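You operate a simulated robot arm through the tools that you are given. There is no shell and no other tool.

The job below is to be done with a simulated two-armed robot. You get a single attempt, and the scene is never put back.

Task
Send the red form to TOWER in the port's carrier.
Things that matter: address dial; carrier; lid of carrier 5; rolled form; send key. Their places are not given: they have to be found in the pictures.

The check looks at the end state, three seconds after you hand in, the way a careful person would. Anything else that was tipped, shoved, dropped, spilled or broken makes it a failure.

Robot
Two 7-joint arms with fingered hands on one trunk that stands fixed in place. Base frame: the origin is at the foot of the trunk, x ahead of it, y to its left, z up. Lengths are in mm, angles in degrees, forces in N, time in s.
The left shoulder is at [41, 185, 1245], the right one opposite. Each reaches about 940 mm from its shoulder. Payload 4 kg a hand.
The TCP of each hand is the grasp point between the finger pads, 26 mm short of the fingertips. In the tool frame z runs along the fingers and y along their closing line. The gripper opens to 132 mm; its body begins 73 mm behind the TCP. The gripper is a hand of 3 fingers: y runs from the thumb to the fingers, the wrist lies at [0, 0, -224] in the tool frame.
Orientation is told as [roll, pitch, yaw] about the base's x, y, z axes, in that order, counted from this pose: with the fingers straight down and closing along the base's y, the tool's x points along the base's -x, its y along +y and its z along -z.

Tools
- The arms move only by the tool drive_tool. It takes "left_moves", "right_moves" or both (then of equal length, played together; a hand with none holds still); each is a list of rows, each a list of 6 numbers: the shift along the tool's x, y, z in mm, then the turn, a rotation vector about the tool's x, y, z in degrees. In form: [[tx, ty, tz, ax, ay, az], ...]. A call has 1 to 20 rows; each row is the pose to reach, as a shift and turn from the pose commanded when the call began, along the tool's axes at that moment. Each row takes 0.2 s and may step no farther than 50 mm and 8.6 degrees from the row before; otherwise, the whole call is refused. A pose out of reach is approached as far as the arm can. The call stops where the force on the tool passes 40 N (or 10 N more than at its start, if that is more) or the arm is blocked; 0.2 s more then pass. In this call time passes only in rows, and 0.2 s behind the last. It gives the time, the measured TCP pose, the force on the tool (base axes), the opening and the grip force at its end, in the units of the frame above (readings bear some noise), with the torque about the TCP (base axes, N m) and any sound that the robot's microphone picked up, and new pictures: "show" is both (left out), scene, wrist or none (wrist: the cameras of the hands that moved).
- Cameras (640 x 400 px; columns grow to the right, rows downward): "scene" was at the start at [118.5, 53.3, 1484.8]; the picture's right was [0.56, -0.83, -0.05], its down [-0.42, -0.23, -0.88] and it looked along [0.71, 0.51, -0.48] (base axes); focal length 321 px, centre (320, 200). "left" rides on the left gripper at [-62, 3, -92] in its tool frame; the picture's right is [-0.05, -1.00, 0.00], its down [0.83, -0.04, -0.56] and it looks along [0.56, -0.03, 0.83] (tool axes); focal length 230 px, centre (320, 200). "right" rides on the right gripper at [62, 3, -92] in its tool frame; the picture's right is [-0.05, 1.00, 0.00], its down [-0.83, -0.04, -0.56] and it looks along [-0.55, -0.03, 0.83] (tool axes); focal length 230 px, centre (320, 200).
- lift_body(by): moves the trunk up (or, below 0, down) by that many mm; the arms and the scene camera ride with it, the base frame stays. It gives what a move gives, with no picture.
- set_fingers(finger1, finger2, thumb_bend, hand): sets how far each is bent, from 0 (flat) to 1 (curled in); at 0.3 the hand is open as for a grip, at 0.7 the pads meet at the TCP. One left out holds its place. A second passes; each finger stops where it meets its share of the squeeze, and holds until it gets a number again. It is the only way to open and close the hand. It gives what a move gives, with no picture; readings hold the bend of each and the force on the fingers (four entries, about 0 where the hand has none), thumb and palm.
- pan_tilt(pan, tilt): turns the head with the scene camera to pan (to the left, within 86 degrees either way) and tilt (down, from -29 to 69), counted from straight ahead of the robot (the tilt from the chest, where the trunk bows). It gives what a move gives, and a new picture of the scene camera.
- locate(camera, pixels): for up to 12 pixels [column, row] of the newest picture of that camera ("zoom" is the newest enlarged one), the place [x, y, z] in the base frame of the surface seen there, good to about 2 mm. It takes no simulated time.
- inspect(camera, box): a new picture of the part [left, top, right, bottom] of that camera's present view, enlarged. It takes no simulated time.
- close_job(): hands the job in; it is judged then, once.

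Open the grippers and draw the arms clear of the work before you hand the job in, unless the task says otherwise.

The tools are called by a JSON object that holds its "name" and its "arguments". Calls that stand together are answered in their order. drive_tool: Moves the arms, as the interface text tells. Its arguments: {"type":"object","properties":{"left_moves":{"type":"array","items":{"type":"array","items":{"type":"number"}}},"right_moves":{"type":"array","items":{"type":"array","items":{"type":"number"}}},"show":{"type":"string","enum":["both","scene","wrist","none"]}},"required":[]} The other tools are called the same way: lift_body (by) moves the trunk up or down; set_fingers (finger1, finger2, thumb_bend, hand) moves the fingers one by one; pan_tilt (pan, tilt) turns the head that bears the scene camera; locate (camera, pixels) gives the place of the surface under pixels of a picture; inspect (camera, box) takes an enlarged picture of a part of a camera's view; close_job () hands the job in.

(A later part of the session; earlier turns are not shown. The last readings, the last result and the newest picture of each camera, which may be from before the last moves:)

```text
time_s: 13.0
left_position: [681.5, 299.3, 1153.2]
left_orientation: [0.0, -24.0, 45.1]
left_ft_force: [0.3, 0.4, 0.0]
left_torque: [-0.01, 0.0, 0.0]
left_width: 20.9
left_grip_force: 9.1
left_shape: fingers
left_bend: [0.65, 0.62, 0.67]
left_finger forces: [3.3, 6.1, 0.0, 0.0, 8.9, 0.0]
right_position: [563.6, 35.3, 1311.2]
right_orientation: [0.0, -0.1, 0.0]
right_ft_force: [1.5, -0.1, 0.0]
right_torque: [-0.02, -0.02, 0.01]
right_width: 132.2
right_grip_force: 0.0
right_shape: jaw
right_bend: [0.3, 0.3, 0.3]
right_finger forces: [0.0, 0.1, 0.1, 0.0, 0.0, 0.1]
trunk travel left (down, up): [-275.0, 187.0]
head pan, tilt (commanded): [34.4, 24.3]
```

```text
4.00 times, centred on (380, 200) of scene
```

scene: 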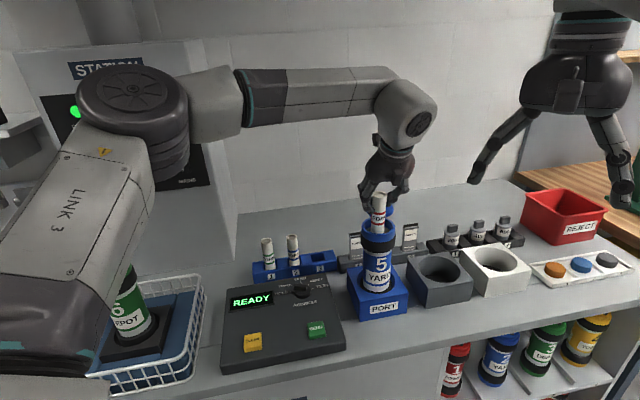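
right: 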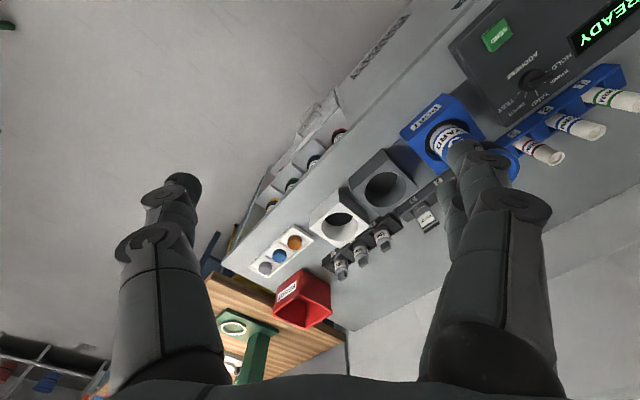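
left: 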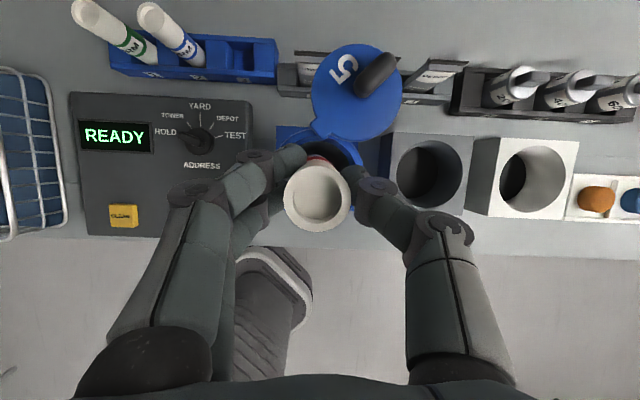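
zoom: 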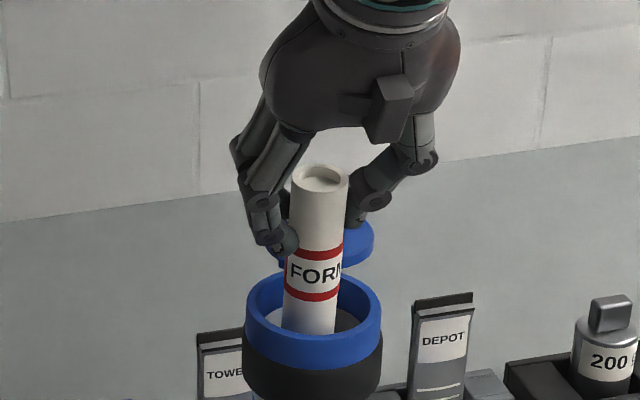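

The foot is inside the mouth with no contact force. I lower 30 mm more, keeping fingertips just above rim and lid tab.

{"name": "drive_tool", "arguments": {"left_moves": [[4, 0, 9, 0, 0, 0], [8, 0, 18, 0, 0, 0], [12.2, 0, 27.4, 0, 0, 0]], "show": "both"}}

{"name": "inspect", "arguments": {"camera": "scene", "box": [340, 170, 420, 250]}}

{"name": "inspect", "arguments": {"camera": "left", "box": [240, 60, 420, 240]}}

```text
time_s: 13.8
left_position: [683.6, 298.1, 1125.6]
left_orientation: [0.1, -23.9, 45.2]
left_ft_force: [-0.6, 0.1, -0.6]
left_torque: [-0.03, 0.0, 0.01]
left_width: 20.8
left_grip_force: 8.6
left_shape: fingers
left_bend: [0.66, 0.62, 0.67]
left_finger forces: [3.2, 6.1, 0.0, 0.1, 8.9, 0.1]
right_position: [563.4, 33.6, 1311.7]
right_orientation: [0.0, -0.1, 0.0]
right_ft_force: [-0.2, -0.2, 0.2]
right_torque: [0.01, 0.01, 0.01]
right_width: 131.7
right_grip_force: 0.0
right_shape: jaw
right_bend: [0.3, 0.3, 0.3]
right_finger forces: [0.1, 0.0, 0.0, 0.1, 0.0, 0.0]
trunk travel left (down, up): [-275.0, 187.0]
head pan, tilt (commanded): [34.4, 24.3]
```

scene: 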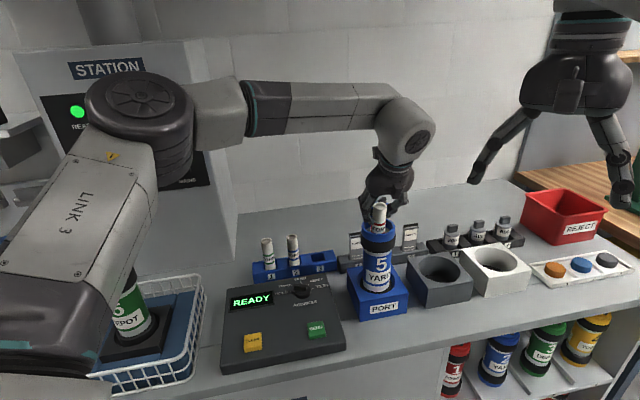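
left: 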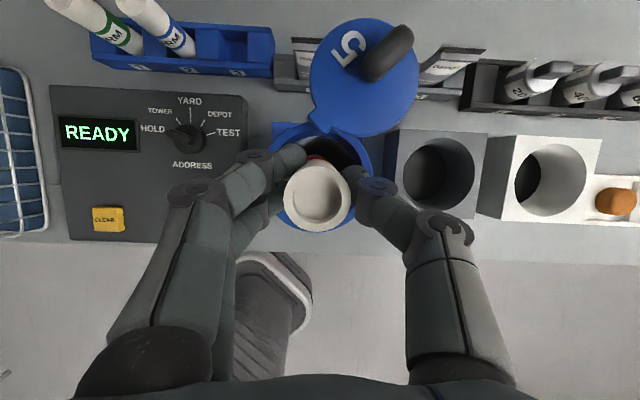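

```text
5.00 times, centred on (380, 210) of scene
```

zoom: 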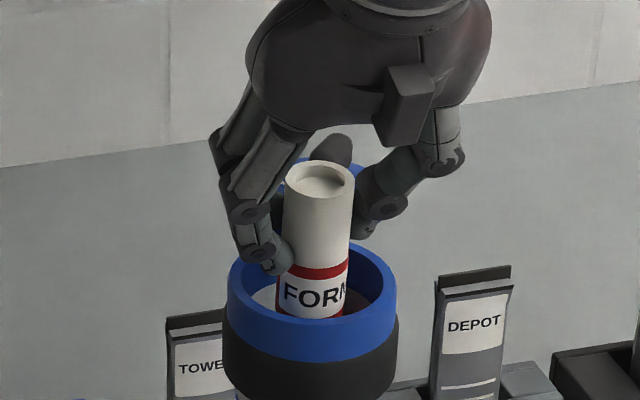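

```text
2.22 times, centred on (330, 150) of left
```

zoom: 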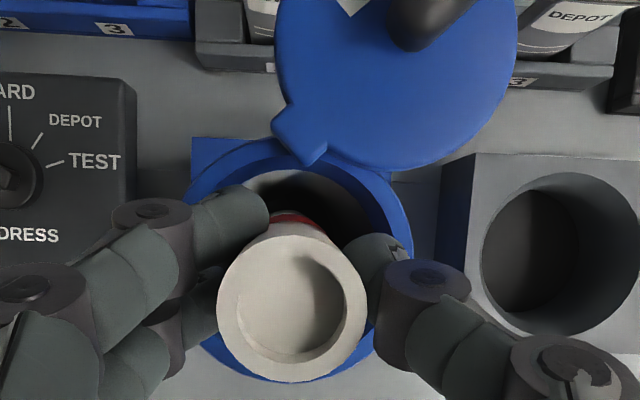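

The form stands inside the mouth and the fingers are clear of the lid. I release it by opening all fingers to 0.5.

{"name": "set_fingers", "arguments": {"hand": "left", "finger1": 0.48, "finger2": 0.48, "thumb_bend": 0.48}}

{"name": "inspect", "arguments": {"camera": "left", "box": [240, 60, 420, 240]}}

{"name": "inspect", "arguments": {"camera": "scene", "box": [340, 170, 420, 250]}}

```text
time_s: 14.8
left_position: [682.3, 298.3, 1125.7]
left_orientation: [0.0, -24.1, 45.1]
left_ft_force: [-0.3, 0.0, 1.2]
left_torque: [0.02, -0.02, 0.01]
left_width: 73.9
left_grip_force: 0.1
left_shape: fingers
left_bend: [0.48, 0.48, 0.48]
left_finger forces: [0.0, 0.0, 0.1, 0.0, 0.0, 0.1]
right_position: [563.9, 35.7, 1312.9]
right_orientation: [0.0, 0.0, 0.0]
right_ft_force: [0.6, -0.2, -0.3]
right_torque: [0.0, 0.02, 0.03]
right_width: 132.0
right_grip_force: 0.0
right_shape: jaw
right_bend: [0.3, 0.3, 0.3]
right_finger forces: [0.0, 0.0, 0.0, 0.1, 0.0, 0.0]
trunk travel left (down, up): [-275.0, 187.0]
head pan, tilt (commanded): [34.4, 24.3]
```

```text
2.22 times, centred on (330, 150) of left
```

zoom: 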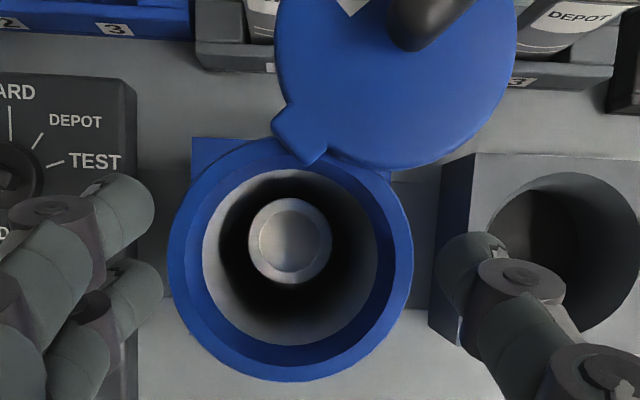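

```text
5.00 times, centred on (380, 210) of scene
```

zoom: 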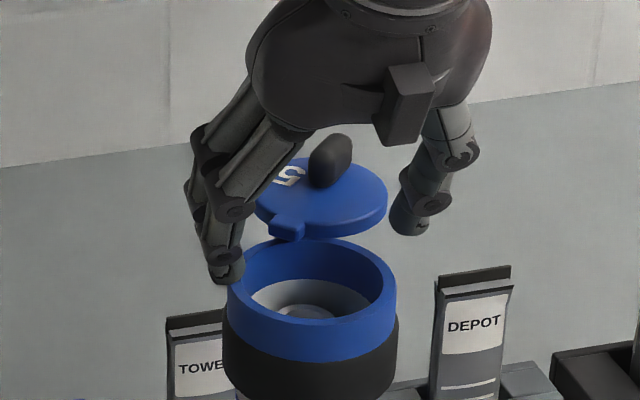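

The red form dropped and stands inside the carrier. Now I measure the rim, lid edge, tab and handle from this top view for the swing path.

{"name": "inspect", "arguments": {"camera": "left", "box": [250, 0, 430, 240]}}

{"name": "locate", "arguments": {"camera": "zoom", "pixels": [[180, 320], [365, 320], [275, 375], [170, 130], [360, 130], [275, 60], [300, 215], [180, 190], [205, 225], [300, 120], [340, 55], [275, 330]]}}

```text
1.67 times, centred on (340, 120) of left
```

zoom: 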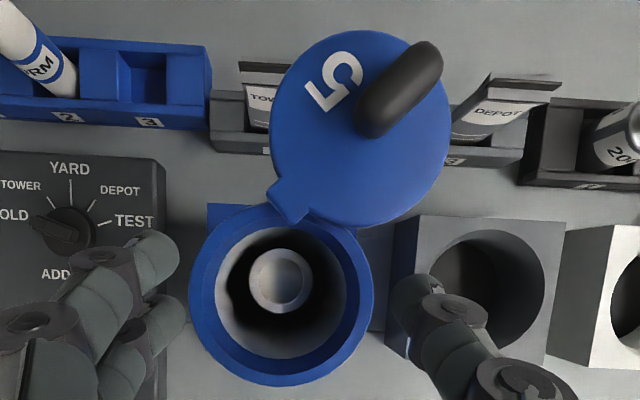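

```text
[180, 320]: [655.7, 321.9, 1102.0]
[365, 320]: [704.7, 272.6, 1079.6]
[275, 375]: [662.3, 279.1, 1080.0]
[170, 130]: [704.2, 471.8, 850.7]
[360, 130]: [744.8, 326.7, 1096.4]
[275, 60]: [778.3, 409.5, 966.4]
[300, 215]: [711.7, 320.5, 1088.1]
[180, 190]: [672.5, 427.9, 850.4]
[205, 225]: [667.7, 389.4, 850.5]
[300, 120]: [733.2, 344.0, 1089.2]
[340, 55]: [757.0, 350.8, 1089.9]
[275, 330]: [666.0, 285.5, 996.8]
```

I'll locate more exact edge points on the lid, tab and handle from the same picture.

{"name": "locate", "arguments": {"camera": "zoom", "pixels": [[274, 130], [446, 130], [352, 34], [352, 223], [291, 216], [271, 190], [305, 205], [285, 178], [363, 128], [432, 48], [385, 118], [400, 75]]}}

```text
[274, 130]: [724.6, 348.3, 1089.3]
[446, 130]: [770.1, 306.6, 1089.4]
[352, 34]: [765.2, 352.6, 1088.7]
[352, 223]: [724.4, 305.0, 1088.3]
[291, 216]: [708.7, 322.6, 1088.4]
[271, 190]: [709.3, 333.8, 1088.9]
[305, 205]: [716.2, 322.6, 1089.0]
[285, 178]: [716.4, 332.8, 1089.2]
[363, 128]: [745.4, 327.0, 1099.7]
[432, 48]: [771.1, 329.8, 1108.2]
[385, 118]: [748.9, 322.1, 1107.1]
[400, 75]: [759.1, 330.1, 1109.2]
```

P (pin) ≈ [711,328], the handle lies along +x from it at radius ≈47, z 1089–1109, so the lid needs a 135° clockwise swing (seen from above). I raise the hand clear first, then close the fingers to form a pusher.

{"name": "drive_tool", "arguments": {"left_moves": [[-12, 0, -27, 0, 0, 0], [-24.4, 0, -54.8, 0, 0, 0], [-33, 0, -74, 0, 0, 0]], "show": "none"}}

{"name": "set_fingers", "arguments": {"hand": "left", "finger1": 0.7, "finger2": 0.7, "thumb_bend": 0.7}}

{"name": "inspect", "arguments": {"camera": "left", "box": [200, 60, 440, 240]}}

{"name": "inspect", "arguments": {"camera": "scene", "box": [320, 130, 440, 250]}}

```text
time_s: 15.6
left_position: [684.3, 298.8, 1203.8]
left_orientation: [0.0, -24.1, 45.1]
left_ft_force: [-0.1, 0.5, -0.9]
left_torque: [0.04, 0.02, 0.02]
left_width: 73.9
left_grip_force: 0.0
left_shape: fingers
left_bend: [0.48, 0.48, 0.48]
left_finger forces: [0.0, 0.0, 0.0, 0.1, 0.0, 0.0]
right_position: [563.1, 35.1, 1312.0]
right_orientation: [0.0, 0.1, 0.0]
right_ft_force: [-0.7, -0.9, 0.4]
right_torque: [-0.03, -0.04, 0.0]
right_width: 131.7
right_grip_force: 0.1
right_shape: jaw
right_bend: [0.3, 0.3, 0.3]
right_finger forces: [0.0, 0.0, 0.0, 0.0, 0.1, 0.0]
trunk travel left (down, up): [-275.0, 187.0]
head pan, tilt (commanded): [34.4, 24.3]
```

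```text
time_s: 16.6
left_position: [683.1, 298.2, 1204.2]
left_orientation: [0.1, -24.0, 45.2]
left_ft_force: [0.6, -0.7, 0.0]
left_torque: [0.0, 0.02, 0.01]
left_width: 6.1
left_grip_force: 0.2
left_shape: fingers
left_bend: [0.7, 0.7, 0.7]
left_finger forces: [0.1, 0.0, 0.1, 0.1, 0.1, 0.0]
right_position: [562.9, 34.9, 1312.2]
right_orientation: [-0.1, -0.1, 0.0]
right_ft_force: [-0.5, -0.1, -1.6]
right_torque: [-0.04, 0.0, 0.0]
right_width: 132.2
right_grip_force: 0.0
right_shape: jaw
right_bend: [0.3, 0.3, 0.3]
right_finger forces: [0.0, 0.0, 0.0, 0.1, 0.0, 0.1]
trunk travel left (down, up): [-275.0, 187.0]
head pan, tilt (commanded): [34.4, 24.3]
```

```text
2.22 times, centred on (320, 150) of left
```

zoom: 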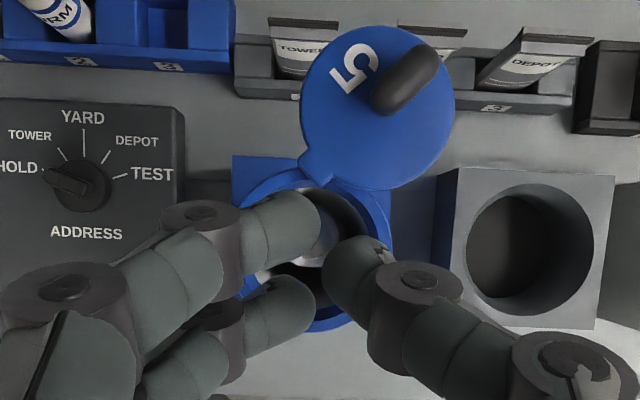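

```text
3.33 times, centred on (380, 190) of scene
```

zoom: 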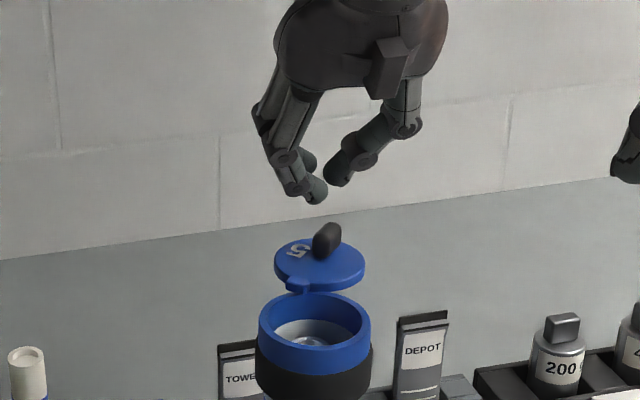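

The closed fingers form a compact cluster. I'll locate the fingertip surfaces to learn how far below the TCP they reach.

{"name": "locate", "arguments": {"camera": "zoom", "pixels": [[318, 200], [310, 190], [300, 190], [338, 182], [330, 175], [290, 160], [360, 160], [325, 245]]}}

{"name": "inspect", "arguments": {"camera": "left", "box": [200, 60, 440, 240]}}

{"name": "locate", "arguments": {"camera": "zoom", "pixels": [[312, 215], [305, 300], [330, 285], [345, 250], [260, 220], [260, 310], [370, 290], [85, 190]]}}

```text
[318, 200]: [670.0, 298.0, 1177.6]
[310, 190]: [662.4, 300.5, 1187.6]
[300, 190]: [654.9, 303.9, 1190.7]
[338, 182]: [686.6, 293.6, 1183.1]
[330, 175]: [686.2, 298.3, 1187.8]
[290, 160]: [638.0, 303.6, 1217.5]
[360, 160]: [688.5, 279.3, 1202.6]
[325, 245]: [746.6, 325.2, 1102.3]
```

```text
2.22 times, centred on (320, 150) of left
```

zoom: 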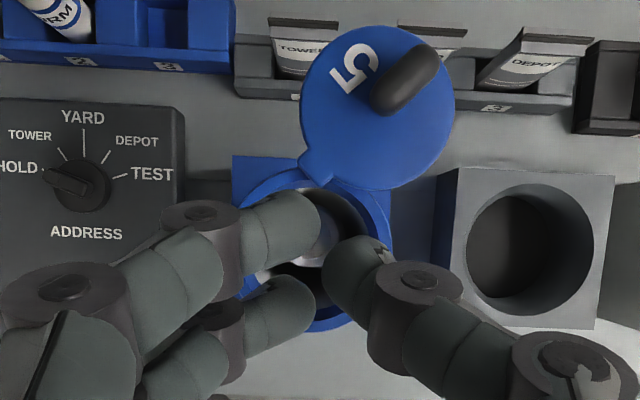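

```text
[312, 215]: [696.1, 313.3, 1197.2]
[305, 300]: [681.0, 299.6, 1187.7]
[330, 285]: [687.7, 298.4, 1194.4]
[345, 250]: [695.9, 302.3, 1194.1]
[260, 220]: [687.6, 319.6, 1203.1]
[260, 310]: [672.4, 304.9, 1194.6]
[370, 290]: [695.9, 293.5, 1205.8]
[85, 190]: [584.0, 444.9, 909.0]
```

The lowest fingertip is about 28 mm below the TCP. I move behind the handle on its +y side (TCP [758,358]) and come down to z≈1144 to look before final lowering.

{"name": "drive_tool", "arguments": {"left_moves": [[-29, -3.5, 13, 0, 0, 0], [-58, -7, 26, 0, 0, 0], [-87, -10.7, 38.7, 0, 0, 0], [-75, -10.7, 66, 0, 0, 0], [-62.6, -10.7, 93.5, 0, 0, 0]], "show": "both"}}

{"name": "inspect", "arguments": {"camera": "left", "box": [200, 100, 440, 280]}}

{"name": "inspect", "arguments": {"camera": "scene", "box": [330, 140, 430, 240]}}

```text
time_s: 17.8
left_position: [747.5, 362.4, 1141.1]
left_orientation: [-0.1, -23.9, 45.1]
left_ft_force: [-0.1, 0.5, 0.2]
left_torque: [0.02, 0.0, 0.01]
left_width: 6.1
left_grip_force: 0.1
left_shape: fingers
left_bend: [0.7, 0.7, 0.7]
left_finger forces: [0.0, 0.0, 0.0, 0.0, 0.0, 0.0]
left hand out of reach, approached as far as the arm can: row 2, 3, 4, 5
right_position: [564.3, 35.8, 1311.2]
right_orientation: [0.0, 0.2, 0.0]
right_ft_force: [-0.7, -0.1, -0.3]
right_torque: [-0.01, 0.01, 0.02]
right_width: 131.9
right_grip_force: 0.0
right_shape: jaw
right_bend: [0.3, 0.3, 0.3]
right_finger forces: [0.0, 0.0, 0.0, 0.0, 0.0, 0.0]
trunk travel left (down, up): [-275.0, 187.0]
head pan, tilt (commanded): [34.4, 24.3]
```

scene: 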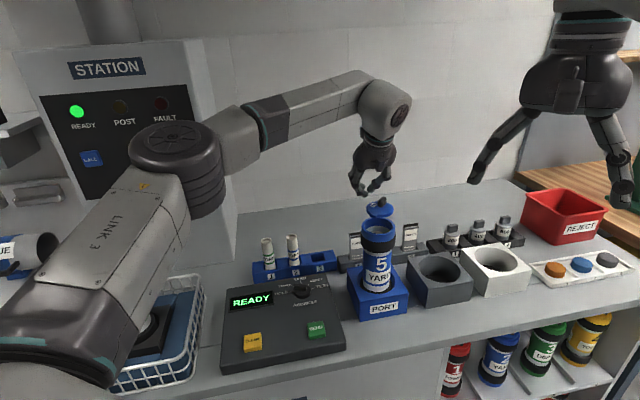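
left: 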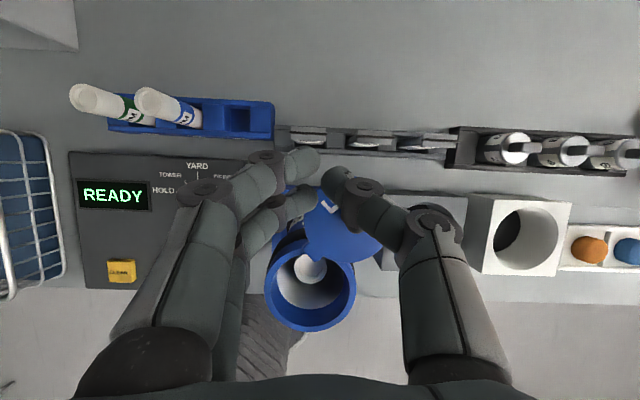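

```text
2.22 times, centred on (320, 190) of left
```

zoom: 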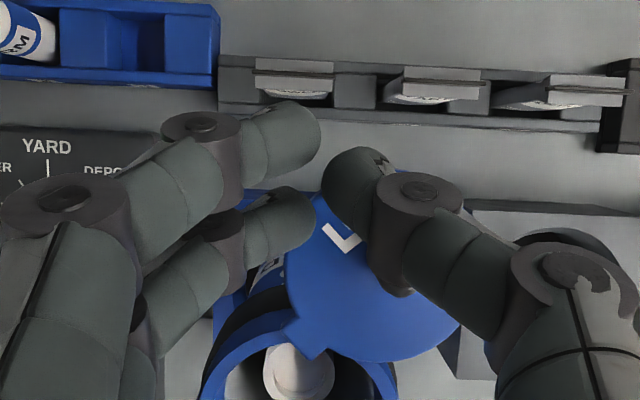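

```text
4.00 times, centred on (380, 190) of scene
```

zoom: 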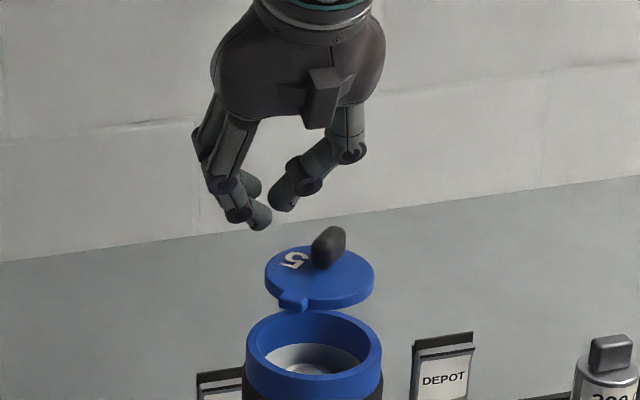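

The arm hit its reach limit 10 mm short of the target. Raising the trunk 100 mm will bring the shoulder level with the wrist and gain reach.

{"name": "lift_body", "arguments": {"by": 100}}

```text
time_s: 19.1
left_position: [728.8, 360.8, 1289.1]
left_orientation: [-3.1, -26.6, 46.2]
left_ft_force: [0.0, 0.6, 0.1]
left_torque: [0.01, -0.02, 0.04]
left_width: 6.1
left_grip_force: 0.0
left_shape: fingers
left_bend: [0.7, 0.7, 0.7]
left_finger forces: [0.0, 0.0, 0.0, 0.0, 0.1, 0.0]
right_position: [563.7, 34.3, 1411.9]
right_orientation: [0.0, 0.1, -0.1]
right_ft_force: [0.1, 0.8, -0.4]
right_torque: [0.01, -0.01, 0.03]
right_width: 131.9
right_grip_force: 0.0
right_shape: jaw
right_bend: [0.3, 0.3, 0.3]
right_finger forces: [0.0, 0.0, 0.1, 0.0, 0.0, 0.0]
trunk travel left (down, up): [-375.0, 87.0]
head pan, tilt (commanded): [34.4, 24.3]
```

The trunk rose 100 mm, but the hand pose drifted since its target was beyond reach. I bring it back 40 mm and down 40 mm to re-establish a reachable commanded pose.

{"name": "drive_tool", "arguments": {"left_moves": [[26.4, 0, 10.1, 0, 0, 0], [52.8, 0, 20.3, 0, 0, 0]], "show": "both"}}

```text
time_s: 19.7
left_position: [701.8, 333.4, 1245.5]
left_orientation: [-3.1, -26.6, 46.2]
left_ft_force: [-0.1, 0.1, -0.1]
left_torque: [-0.01, 0.02, 0.01]
left_width: 6.3
left_grip_force: 0.1
left_shape: fingers
left_bend: [0.7, 0.7, 0.7]
left_finger forces: [0.0, 0.0, 0.1, 0.0, 0.0, 0.0]
right_position: [562.2, 34.8, 1411.8]
right_orientation: [0.0, 0.0, 0.1]
right_ft_force: [0.6, 0.8, -0.1]
right_torque: [-0.01, 0.0, -0.04]
right_width: 132.0
right_grip_force: 0.1
right_shape: jaw
right_bend: [0.3, 0.3, 0.3]
right_finger forces: [0.1, 0.0, 0.0, 0.0, 0.0, 0.0]
trunk travel left (down, up): [-375.0, 87.0]
head pan, tilt (commanded): [34.4, 24.3]
```

scene: 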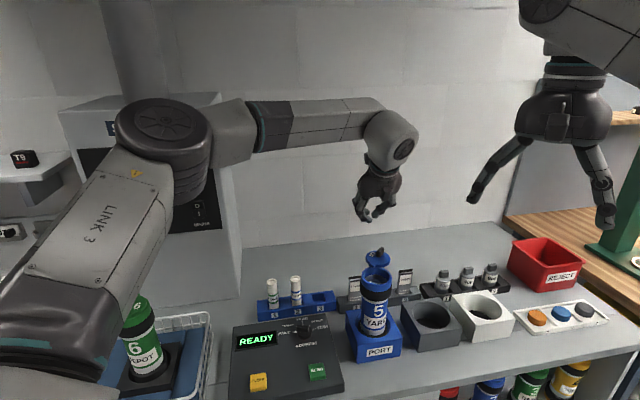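
left: 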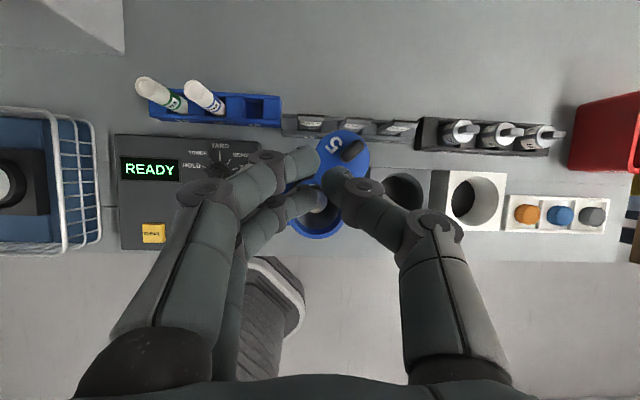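

Reach is restored at [702,333,1245]. I now go to [758,358,1160], just above and behind the handle, in three rows.

{"name": "drive_tool", "arguments": {"left_moves": [[-4.1, -6, 34.3, 0, 0, 0], [-8.3, -12, 68.6, 0, 0, 0], [-12.4, -18, 102.9, 0, 0, 0]], "show": "both"}}

{"name": "inspect", "arguments": {"camera": "scene", "box": [330, 180, 430, 280]}}

```text
time_s: 20.5
left_position: [724.5, 370.4, 1168.5]
left_orientation: [-3.2, -26.7, 46.3]
left_ft_force: [-0.5, 0.0, -0.5]
left_torque: [0.03, -0.01, 0.01]
left_width: 6.3
left_grip_force: 0.2
left_shape: fingers
left_bend: [0.7, 0.7, 0.7]
left_finger forces: [0.0, 0.1, 0.0, 0.0, 0.0, 0.0]
left hand out of reach, approached as far as the arm can: row 2, 3
right_position: [563.2, 35.3, 1412.1]
right_orientation: [-0.1, 0.0, 0.0]
right_ft_force: [0.1, 0.3, 0.2]
right_torque: [0.04, -0.01, 0.03]
right_width: 131.7
right_grip_force: 0.0
right_shape: jaw
right_bend: [0.3, 0.3, 0.3]
right_finger forces: [0.0, 0.0, 0.1, 0.1, 0.1, 0.1]
trunk travel left (down, up): [-375.0, 87.0]
head pan, tilt (commanded): [34.4, 24.3]
```

scene: 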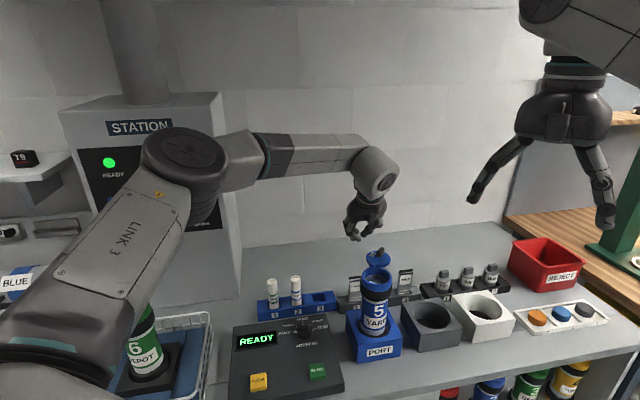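
left: 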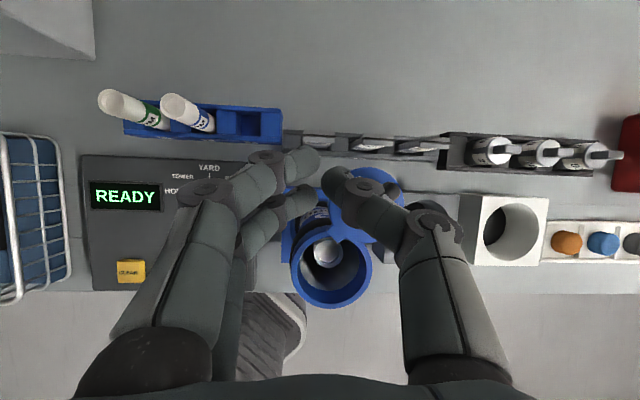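

```text
4.00 times, centred on (380, 230) of scene
```

zoom: 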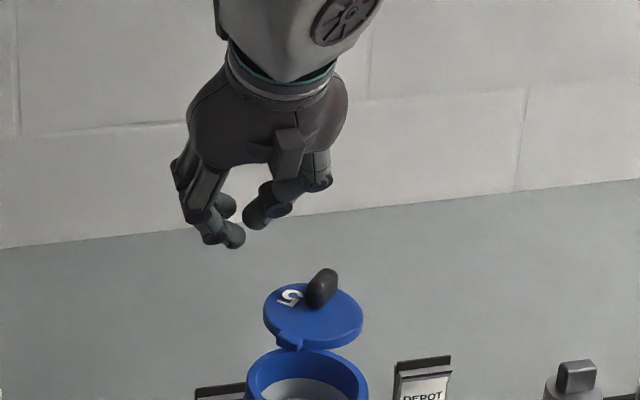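

Raising the trunk made reach worse, so the limit comes from the hand yaw rather than distance. I back off upward and turn the yaw from 45° to 0° so the wrist is less twisted.

{"name": "drive_tool", "arguments": {"left_moves": [[1.4, 4.8, -25.2, 3.36, 0.36, 6.7], [2.7, 9.6, -50.4, 6.72, 0.73, 13.4], [4.1, 14.4, -75.6, 10.1, 1.1, 20.1], [5.5, 19.2, -100.8, 13.4, 1.45, 26.8], [6.8, 24, -126, 16.8, 1.8, 33.5], [8.2, 28.8, -151.2, 20.2, 2.2, 40.2]], "show": "scene"}}

```text
time_s: 21.9
left_position: [647.4, 341.6, 1300.0]
left_orientation: [-3.1, -26.5, 1.1]
left_ft_force: [0.2, 0.5, 0.5]
left_torque: [0.03, 0.01, -0.02]
left_width: 6.1
left_grip_force: 0.0
left_shape: fingers
left_bend: [0.7, 0.7, 0.7]
left_finger forces: [0.0, 0.0, 0.0, 0.1, 0.0, 0.1]
right_position: [563.1, 35.3, 1411.6]
right_orientation: [0.0, 0.0, -0.1]
right_ft_force: [0.4, -0.5, -0.2]
right_torque: [-0.01, 0.01, -0.01]
right_width: 131.5
right_grip_force: 0.1
right_shape: jaw
right_bend: [0.3, 0.3, 0.3]
right_finger forces: [0.0, 0.0, 0.1, 0.0, 0.0, 0.0]
trunk travel left (down, up): [-375.0, 87.0]
head pan, tilt (commanded): [34.4, 24.3]
```

scene: 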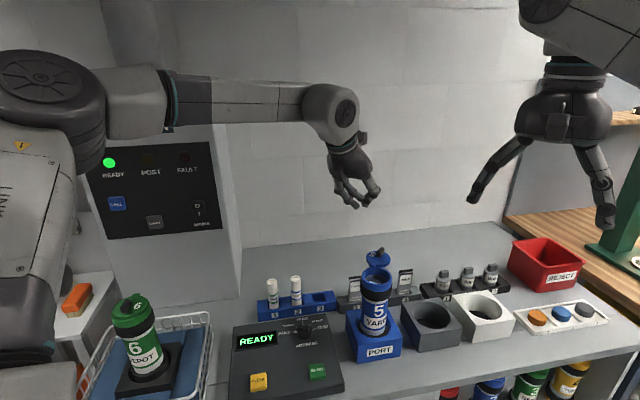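

The commanded pose follows the reached one, and yaw is now ≈1°. I try moving to [758,362,1200] with this yaw.

{"name": "drive_tool", "arguments": {"left_moves": [[-13.7, 6.5, 34.4, 0, 0, 0], [-27.4, 12.9, 68.9, 0, 0, 0], [-41, 19.4, 103.3, 0, 0, 0], [-54.7, 25.8, 137.8, 0, 0, 0]], "show": "both"}}

```text
time_s: 22.9
left_position: [761.4, 368.2, 1196.9]
left_orientation: [-3.0, -26.5, 1.4]
left_ft_force: [1.0, 0.3, -1.2]
left_torque: [-0.01, -0.02, 0.01]
left_width: 5.8
left_grip_force: 0.2
left_shape: fingers
left_bend: [0.7, 0.7, 0.7]
left_finger forces: [0.0, 0.0, 0.1, 0.1, 0.1, 0.0]
right_position: [565.7, 35.0, 1411.7]
right_orientation: [-0.1, 0.2, 0.0]
right_ft_force: [0.6, 0.2, 0.3]
right_torque: [0.01, 0.0, -0.02]
right_width: 131.9
right_grip_force: 0.0
right_shape: jaw
right_bend: [0.3, 0.3, 0.3]
right_finger forces: [0.0, 0.0, 0.0, 0.0, 0.0, 0.0]
trunk travel left (down, up): [-375.0, 87.0]
head pan, tilt (commanded): [34.4, 24.3]
```

scene: 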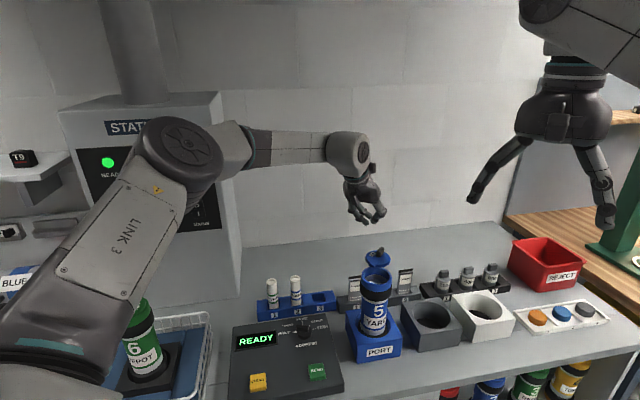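
left: 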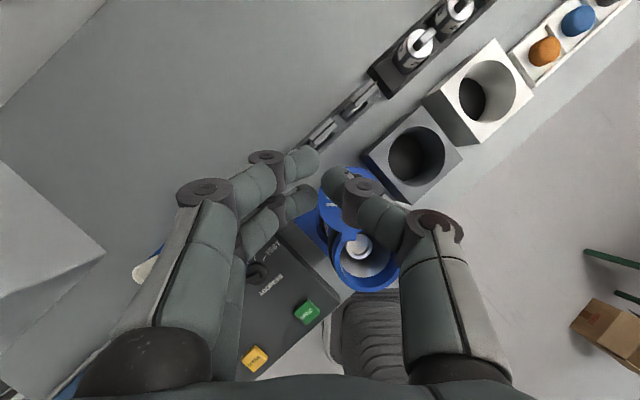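

No reach complaint now: TCP [761,368,1197]. I lower to z≈1150 beside the handle and check the clearance.

{"name": "drive_tool", "arguments": {"left_moves": [[12.5, -2.5, 20, 0, 0, 0], [25, -4.9, 40.3, 0, 0, 0]], "show": "both"}}

{"name": "inspect", "arguments": {"camera": "left", "box": [240, 120, 440, 300]}}

{"name": "inspect", "arguments": {"camera": "scene", "box": [330, 180, 430, 280]}}

```text
time_s: 23.5
left_position: [756.9, 355.4, 1150.3]
left_orientation: [-3.1, -26.4, 1.2]
left_ft_force: [0.6, 0.1, -0.1]
left_torque: [0.03, 0.03, 0.03]
left_width: 6.3
left_grip_force: 0.0
left_shape: fingers
left_bend: [0.7, 0.7, 0.7]
left_finger forces: [0.1, 0.0, 0.1, 0.1, 0.0, 0.0]
right_position: [563.9, 34.5, 1411.0]
right_orientation: [0.1, 0.2, 0.0]
right_ft_force: [0.2, 0.8, -0.4]
right_torque: [0.01, 0.02, 0.01]
right_width: 131.8
right_grip_force: 0.1
right_shape: jaw
right_bend: [0.3, 0.3, 0.3]
right_finger forces: [0.1, 0.0, 0.1, 0.0, 0.1, 0.0]
trunk travel left (down, up): [-375.0, 87.0]
head pan, tilt (commanded): [34.4, 24.3]
```

scene: 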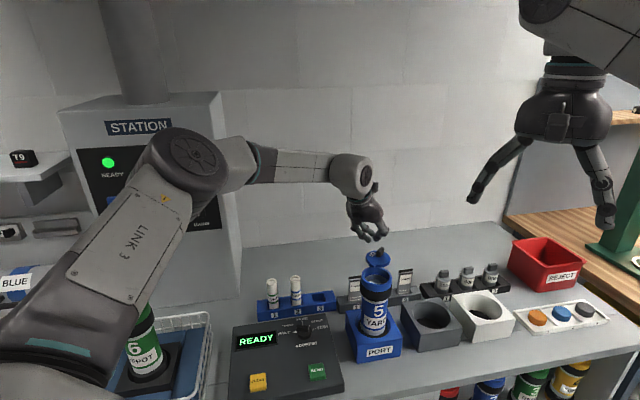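
left: 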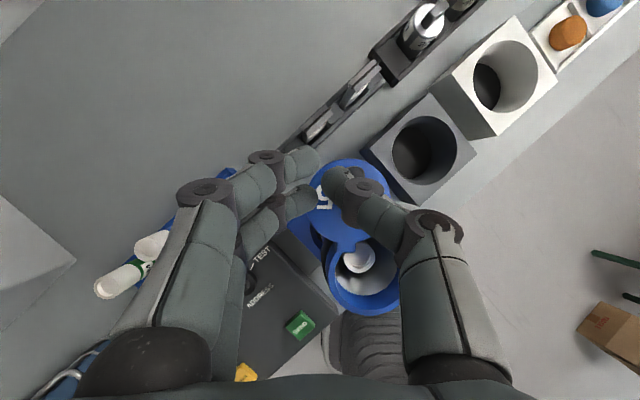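

```text
2.22 times, centred on (340, 210) of left
```

zoom: 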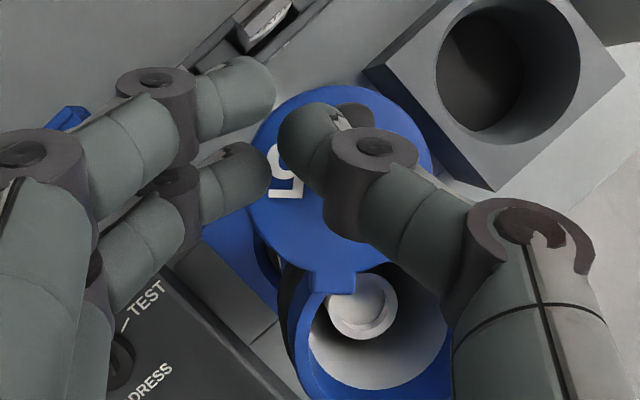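

```text
4.00 times, centred on (380, 230) of scene
```

zoom: 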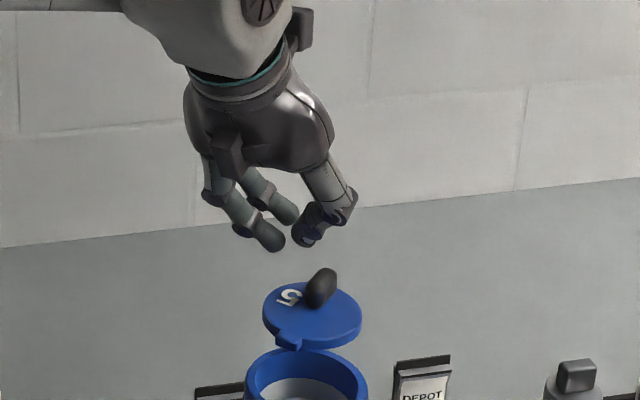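

From above the thumb knuckle overlaps the handle, so I shift 14 mm farther to +y first and then lower to TCP z≈1121 beside it.

{"name": "drive_tool", "arguments": {"left_moves": [[-0.2, 13.6, -0.6, 0, 0, 0], [6.5, 14.3, 12.8, 0, 0, 0], [12.7, 15, 25.3, 0, 0, 0]], "show": "both"}}

{"name": "inspect", "arguments": {"camera": "left", "box": [240, 120, 440, 300]}}

{"name": "inspect", "arguments": {"camera": "scene", "box": [330, 200, 430, 280]}}

```text
time_s: 24.3
left_position: [754.4, 368.3, 1122.4]
left_orientation: [-3.0, -26.5, 1.3]
left_ft_force: [-0.3, -0.1, -0.3]
left_torque: [-0.02, 0.04, -0.01]
left_width: 6.1
left_grip_force: 0.0
left_shape: fingers
left_bend: [0.7, 0.7, 0.7]
left_finger forces: [0.0, 0.0, 0.1, 0.1, 0.0, 0.0]
left hand out of reach, approached as far as the arm can: row 3
right_position: [563.2, 34.9, 1411.5]
right_orientation: [0.0, 0.0, 0.0]
right_ft_force: [0.2, 0.6, 0.2]
right_torque: [0.03, 0.02, -0.01]
right_width: 131.9
right_grip_force: 0.0
right_shape: jaw
right_bend: [0.3, 0.3, 0.3]
right_finger forces: [0.0, 0.1, 0.0, 0.0, 0.1, 0.0]
trunk travel left (down, up): [-375.0, 87.0]
head pan, tilt (commanded): [34.4, 24.3]
```

scene: 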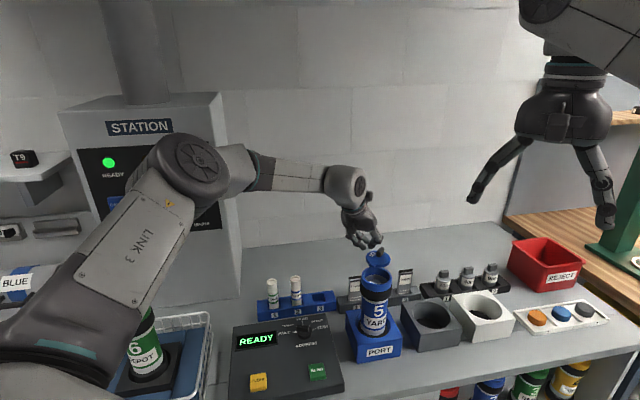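
left: 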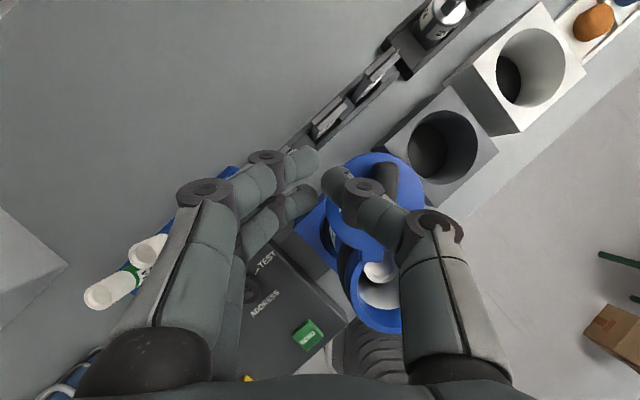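

```text
2.22 times, centred on (340, 210) of left
```

zoom: 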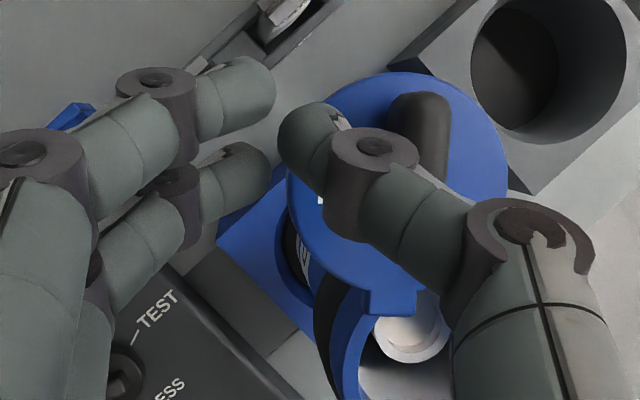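

```text
5.00 times, centred on (380, 240) of scene
```

zoom: 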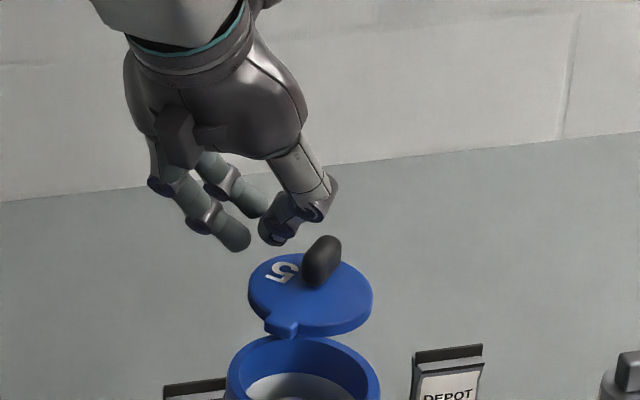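

TCP is now [754,368,1122], with the thumb beside the handle. I'll locate the fingertip/thumb heights relative to the handle and lid.

{"name": "locate", "arguments": {"camera": "zoom", "pixels": [[236, 246], [274, 240], [265, 225], [320, 245], [330, 240], [306, 270], [300, 205], [320, 215], [255, 205], [335, 262]]}}

```text
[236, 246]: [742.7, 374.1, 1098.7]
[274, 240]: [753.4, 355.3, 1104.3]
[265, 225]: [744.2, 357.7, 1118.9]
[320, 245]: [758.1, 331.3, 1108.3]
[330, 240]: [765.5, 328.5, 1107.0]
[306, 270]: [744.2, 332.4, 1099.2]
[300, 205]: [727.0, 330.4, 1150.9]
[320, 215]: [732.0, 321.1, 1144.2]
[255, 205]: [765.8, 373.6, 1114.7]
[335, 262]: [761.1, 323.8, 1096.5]
```

The thumb overlaps the handle by only ~5 mm while finger 2 is already low, so pushing with the fingers alone is better. I rise 20 mm and open the thumb away.

{"name": "drive_tool", "arguments": {"left_moves": [[-8.9, -1, -17.9, 0, 0, 0]], "show": "none"}}

{"name": "set_fingers", "arguments": {"hand": "left", "thumb_bend": 0.3}}

{"name": "inspect", "arguments": {"camera": "left", "box": [240, 120, 440, 300]}}

{"name": "inspect", "arguments": {"camera": "scene", "box": [330, 200, 430, 280]}}

```text
time_s: 24.7
left_position: [752.1, 366.9, 1143.7]
left_orientation: [-3.1, -26.6, 1.2]
left_ft_force: [-0.1, -0.1, -0.7]
left_torque: [0.01, 0.01, 0.04]
left_width: 6.2
left_grip_force: 0.1
left_shape: fingers
left_bend: [0.7, 0.7, 0.7]
left_finger forces: [0.0, 0.0, 0.1, 0.0, 0.0, 0.0]
right_position: [563.3, 35.2, 1412.1]
right_orientation: [0.0, -0.1, -0.1]
right_ft_force: [0.2, 0.0, -0.2]
right_torque: [-0.01, -0.01, 0.0]
right_width: 131.9
right_grip_force: 0.0
right_shape: jaw
right_bend: [0.3, 0.3, 0.3]
right_finger forces: [0.0, 0.0, 0.0, 0.0, 0.0, 0.0]
trunk travel left (down, up): [-375.0, 87.0]
head pan, tilt (commanded): [34.4, 24.3]
```

```text
time_s: 25.7
left_position: [752.9, 367.1, 1144.3]
left_orientation: [-3.2, -26.6, 1.3]
left_ft_force: [0.3, -0.2, 0.4]
left_torque: [0.0, 0.03, 0.0]
left_width: 69.1
left_grip_force: 0.1
left_shape: fingers
left_bend: [0.7, 0.7, 0.3]
left_finger forces: [0.1, 0.0, 0.0, 0.0, 0.0, 0.1]
right_position: [563.3, 35.7, 1411.8]
right_orientation: [0.0, 0.0, 0.1]
right_ft_force: [0.3, -0.4, -0.7]
right_torque: [0.01, 0.0, -0.02]
right_width: 131.9
right_grip_force: 0.1
right_shape: jaw
right_bend: [0.3, 0.3, 0.3]
right_finger forces: [0.1, 0.1, 0.0, 0.1, 0.0, 0.1]
trunk travel left (down, up): [-375.0, 87.0]
head pan, tilt (commanded): [34.4, 24.3]
```

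```text
2.22 times, centred on (340, 210) of left
```

zoom: 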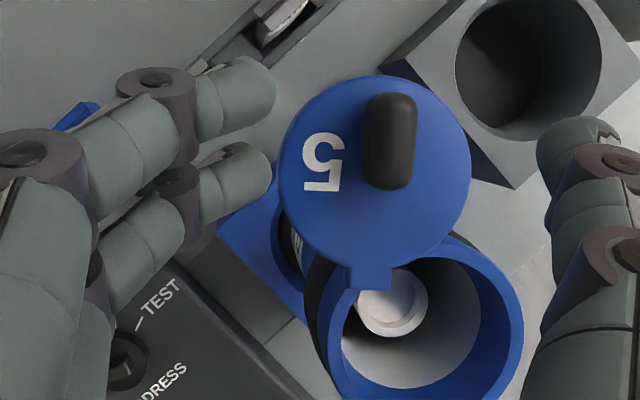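

```text
5.00 times, centred on (380, 240) of scene
```

zoom: 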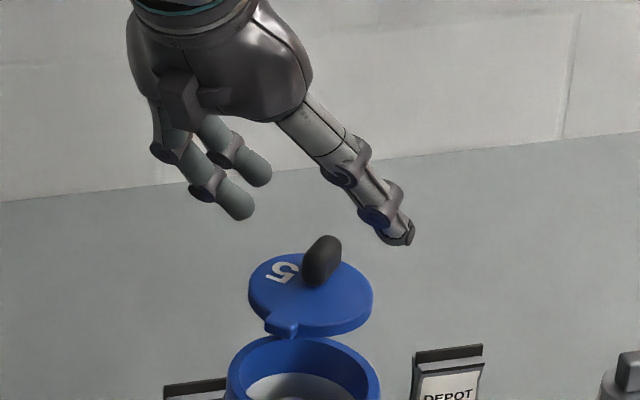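

Now the handle is clearly visible between fingers and thumb. I check the thumb tip's height against the fingertips.

{"name": "locate", "arguments": {"camera": "zoom", "pixels": [[402, 240], [385, 236], [395, 225], [236, 214], [258, 182], [236, 200]]}}

{"name": "inspect", "arguments": {"camera": "left", "box": [240, 120, 440, 300]}}

{"name": "locate", "arguments": {"camera": "zoom", "pixels": [[565, 135], [600, 150], [255, 90], [250, 170], [215, 200], [390, 100], [390, 180], [370, 275]]}}

```text
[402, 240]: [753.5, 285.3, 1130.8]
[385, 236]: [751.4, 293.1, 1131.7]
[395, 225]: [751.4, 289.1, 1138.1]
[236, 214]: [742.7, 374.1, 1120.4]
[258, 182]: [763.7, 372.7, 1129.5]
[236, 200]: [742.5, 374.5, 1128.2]
```

```text
2.22 times, centred on (340, 210) of left
```

zoom: 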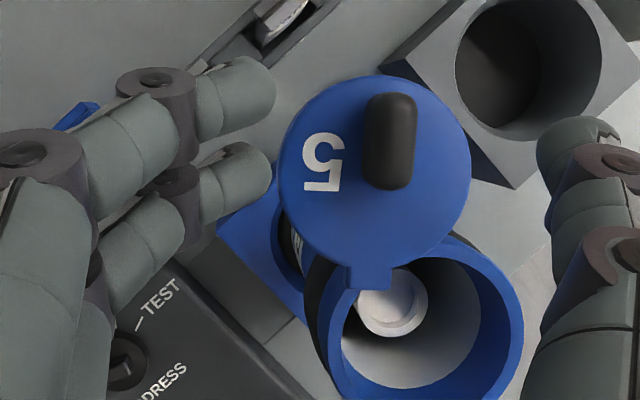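

```text
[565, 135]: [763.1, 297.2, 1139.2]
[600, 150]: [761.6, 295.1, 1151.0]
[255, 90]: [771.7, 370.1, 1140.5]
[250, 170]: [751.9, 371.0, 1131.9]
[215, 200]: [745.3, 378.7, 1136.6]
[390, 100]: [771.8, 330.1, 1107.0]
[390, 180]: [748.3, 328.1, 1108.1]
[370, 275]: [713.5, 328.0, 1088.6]
```

The thumb tip rides ~11 mm higher than the fingertips, which suits this. I lower the fingers to TCP z≈1120 behind the handle (+y side).

{"name": "drive_tool", "arguments": {"left_moves": [[5.4, -3.4, 10.9, 0, 0, 0], [10.8, -6.8, 21.8, 0, 0, 0]], "show": "both"}}

{"name": "inspect", "arguments": {"camera": "scene", "box": [330, 200, 430, 280]}}

{"name": "locate", "arguments": {"camera": "zoom", "pixels": [[240, 245], [238, 238], [262, 212], [262, 222], [320, 250], [310, 290]]}}

```text
time_s: 26.3
left_position: [752.0, 361.3, 1119.4]
left_orientation: [-3.1, -26.6, 1.4]
left_ft_force: [-0.4, 0.7, 0.3]
left_torque: [0.02, 0.02, 0.01]
left_width: 69.0
left_grip_force: 0.0
left_shape: fingers
left_bend: [0.7, 0.7, 0.3]
left_finger forces: [0.1, 0.0, 0.0, 0.0, 0.1, 0.0]
right_position: [563.9, 34.9, 1412.7]
right_orientation: [0.0, 0.0, 0.0]
right_ft_force: [-0.2, 0.3, -0.4]
right_torque: [-0.04, 0.04, -0.02]
right_width: 132.0
right_grip_force: 0.0
right_shape: jaw
right_bend: [0.3, 0.3, 0.3]
right_finger forces: [0.1, 0.0, 0.1, 0.1, 0.0, 0.0]
trunk travel left (down, up): [-375.0, 87.0]
head pan, tilt (commanded): [34.4, 24.3]
```

scene: 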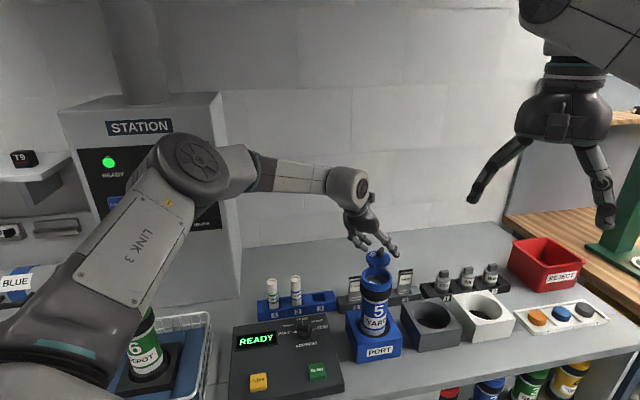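
left: 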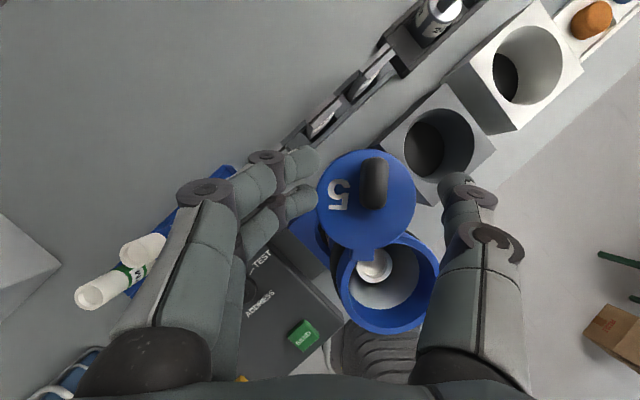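

```text
5.00 times, centred on (380, 240) of scene
```

zoom: 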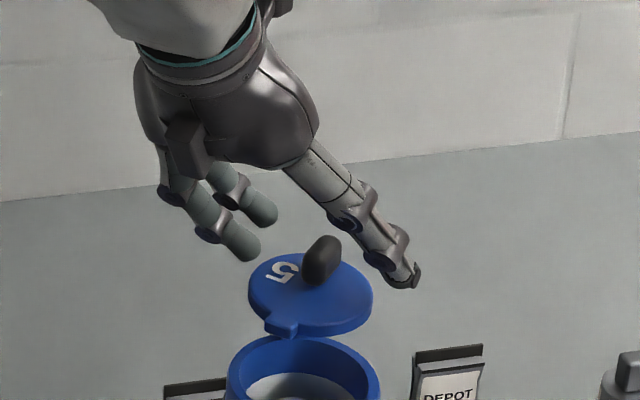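

```text
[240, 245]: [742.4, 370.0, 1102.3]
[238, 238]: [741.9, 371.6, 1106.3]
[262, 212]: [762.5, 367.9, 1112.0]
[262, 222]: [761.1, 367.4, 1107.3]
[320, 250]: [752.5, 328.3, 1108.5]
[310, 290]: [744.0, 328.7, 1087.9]
```

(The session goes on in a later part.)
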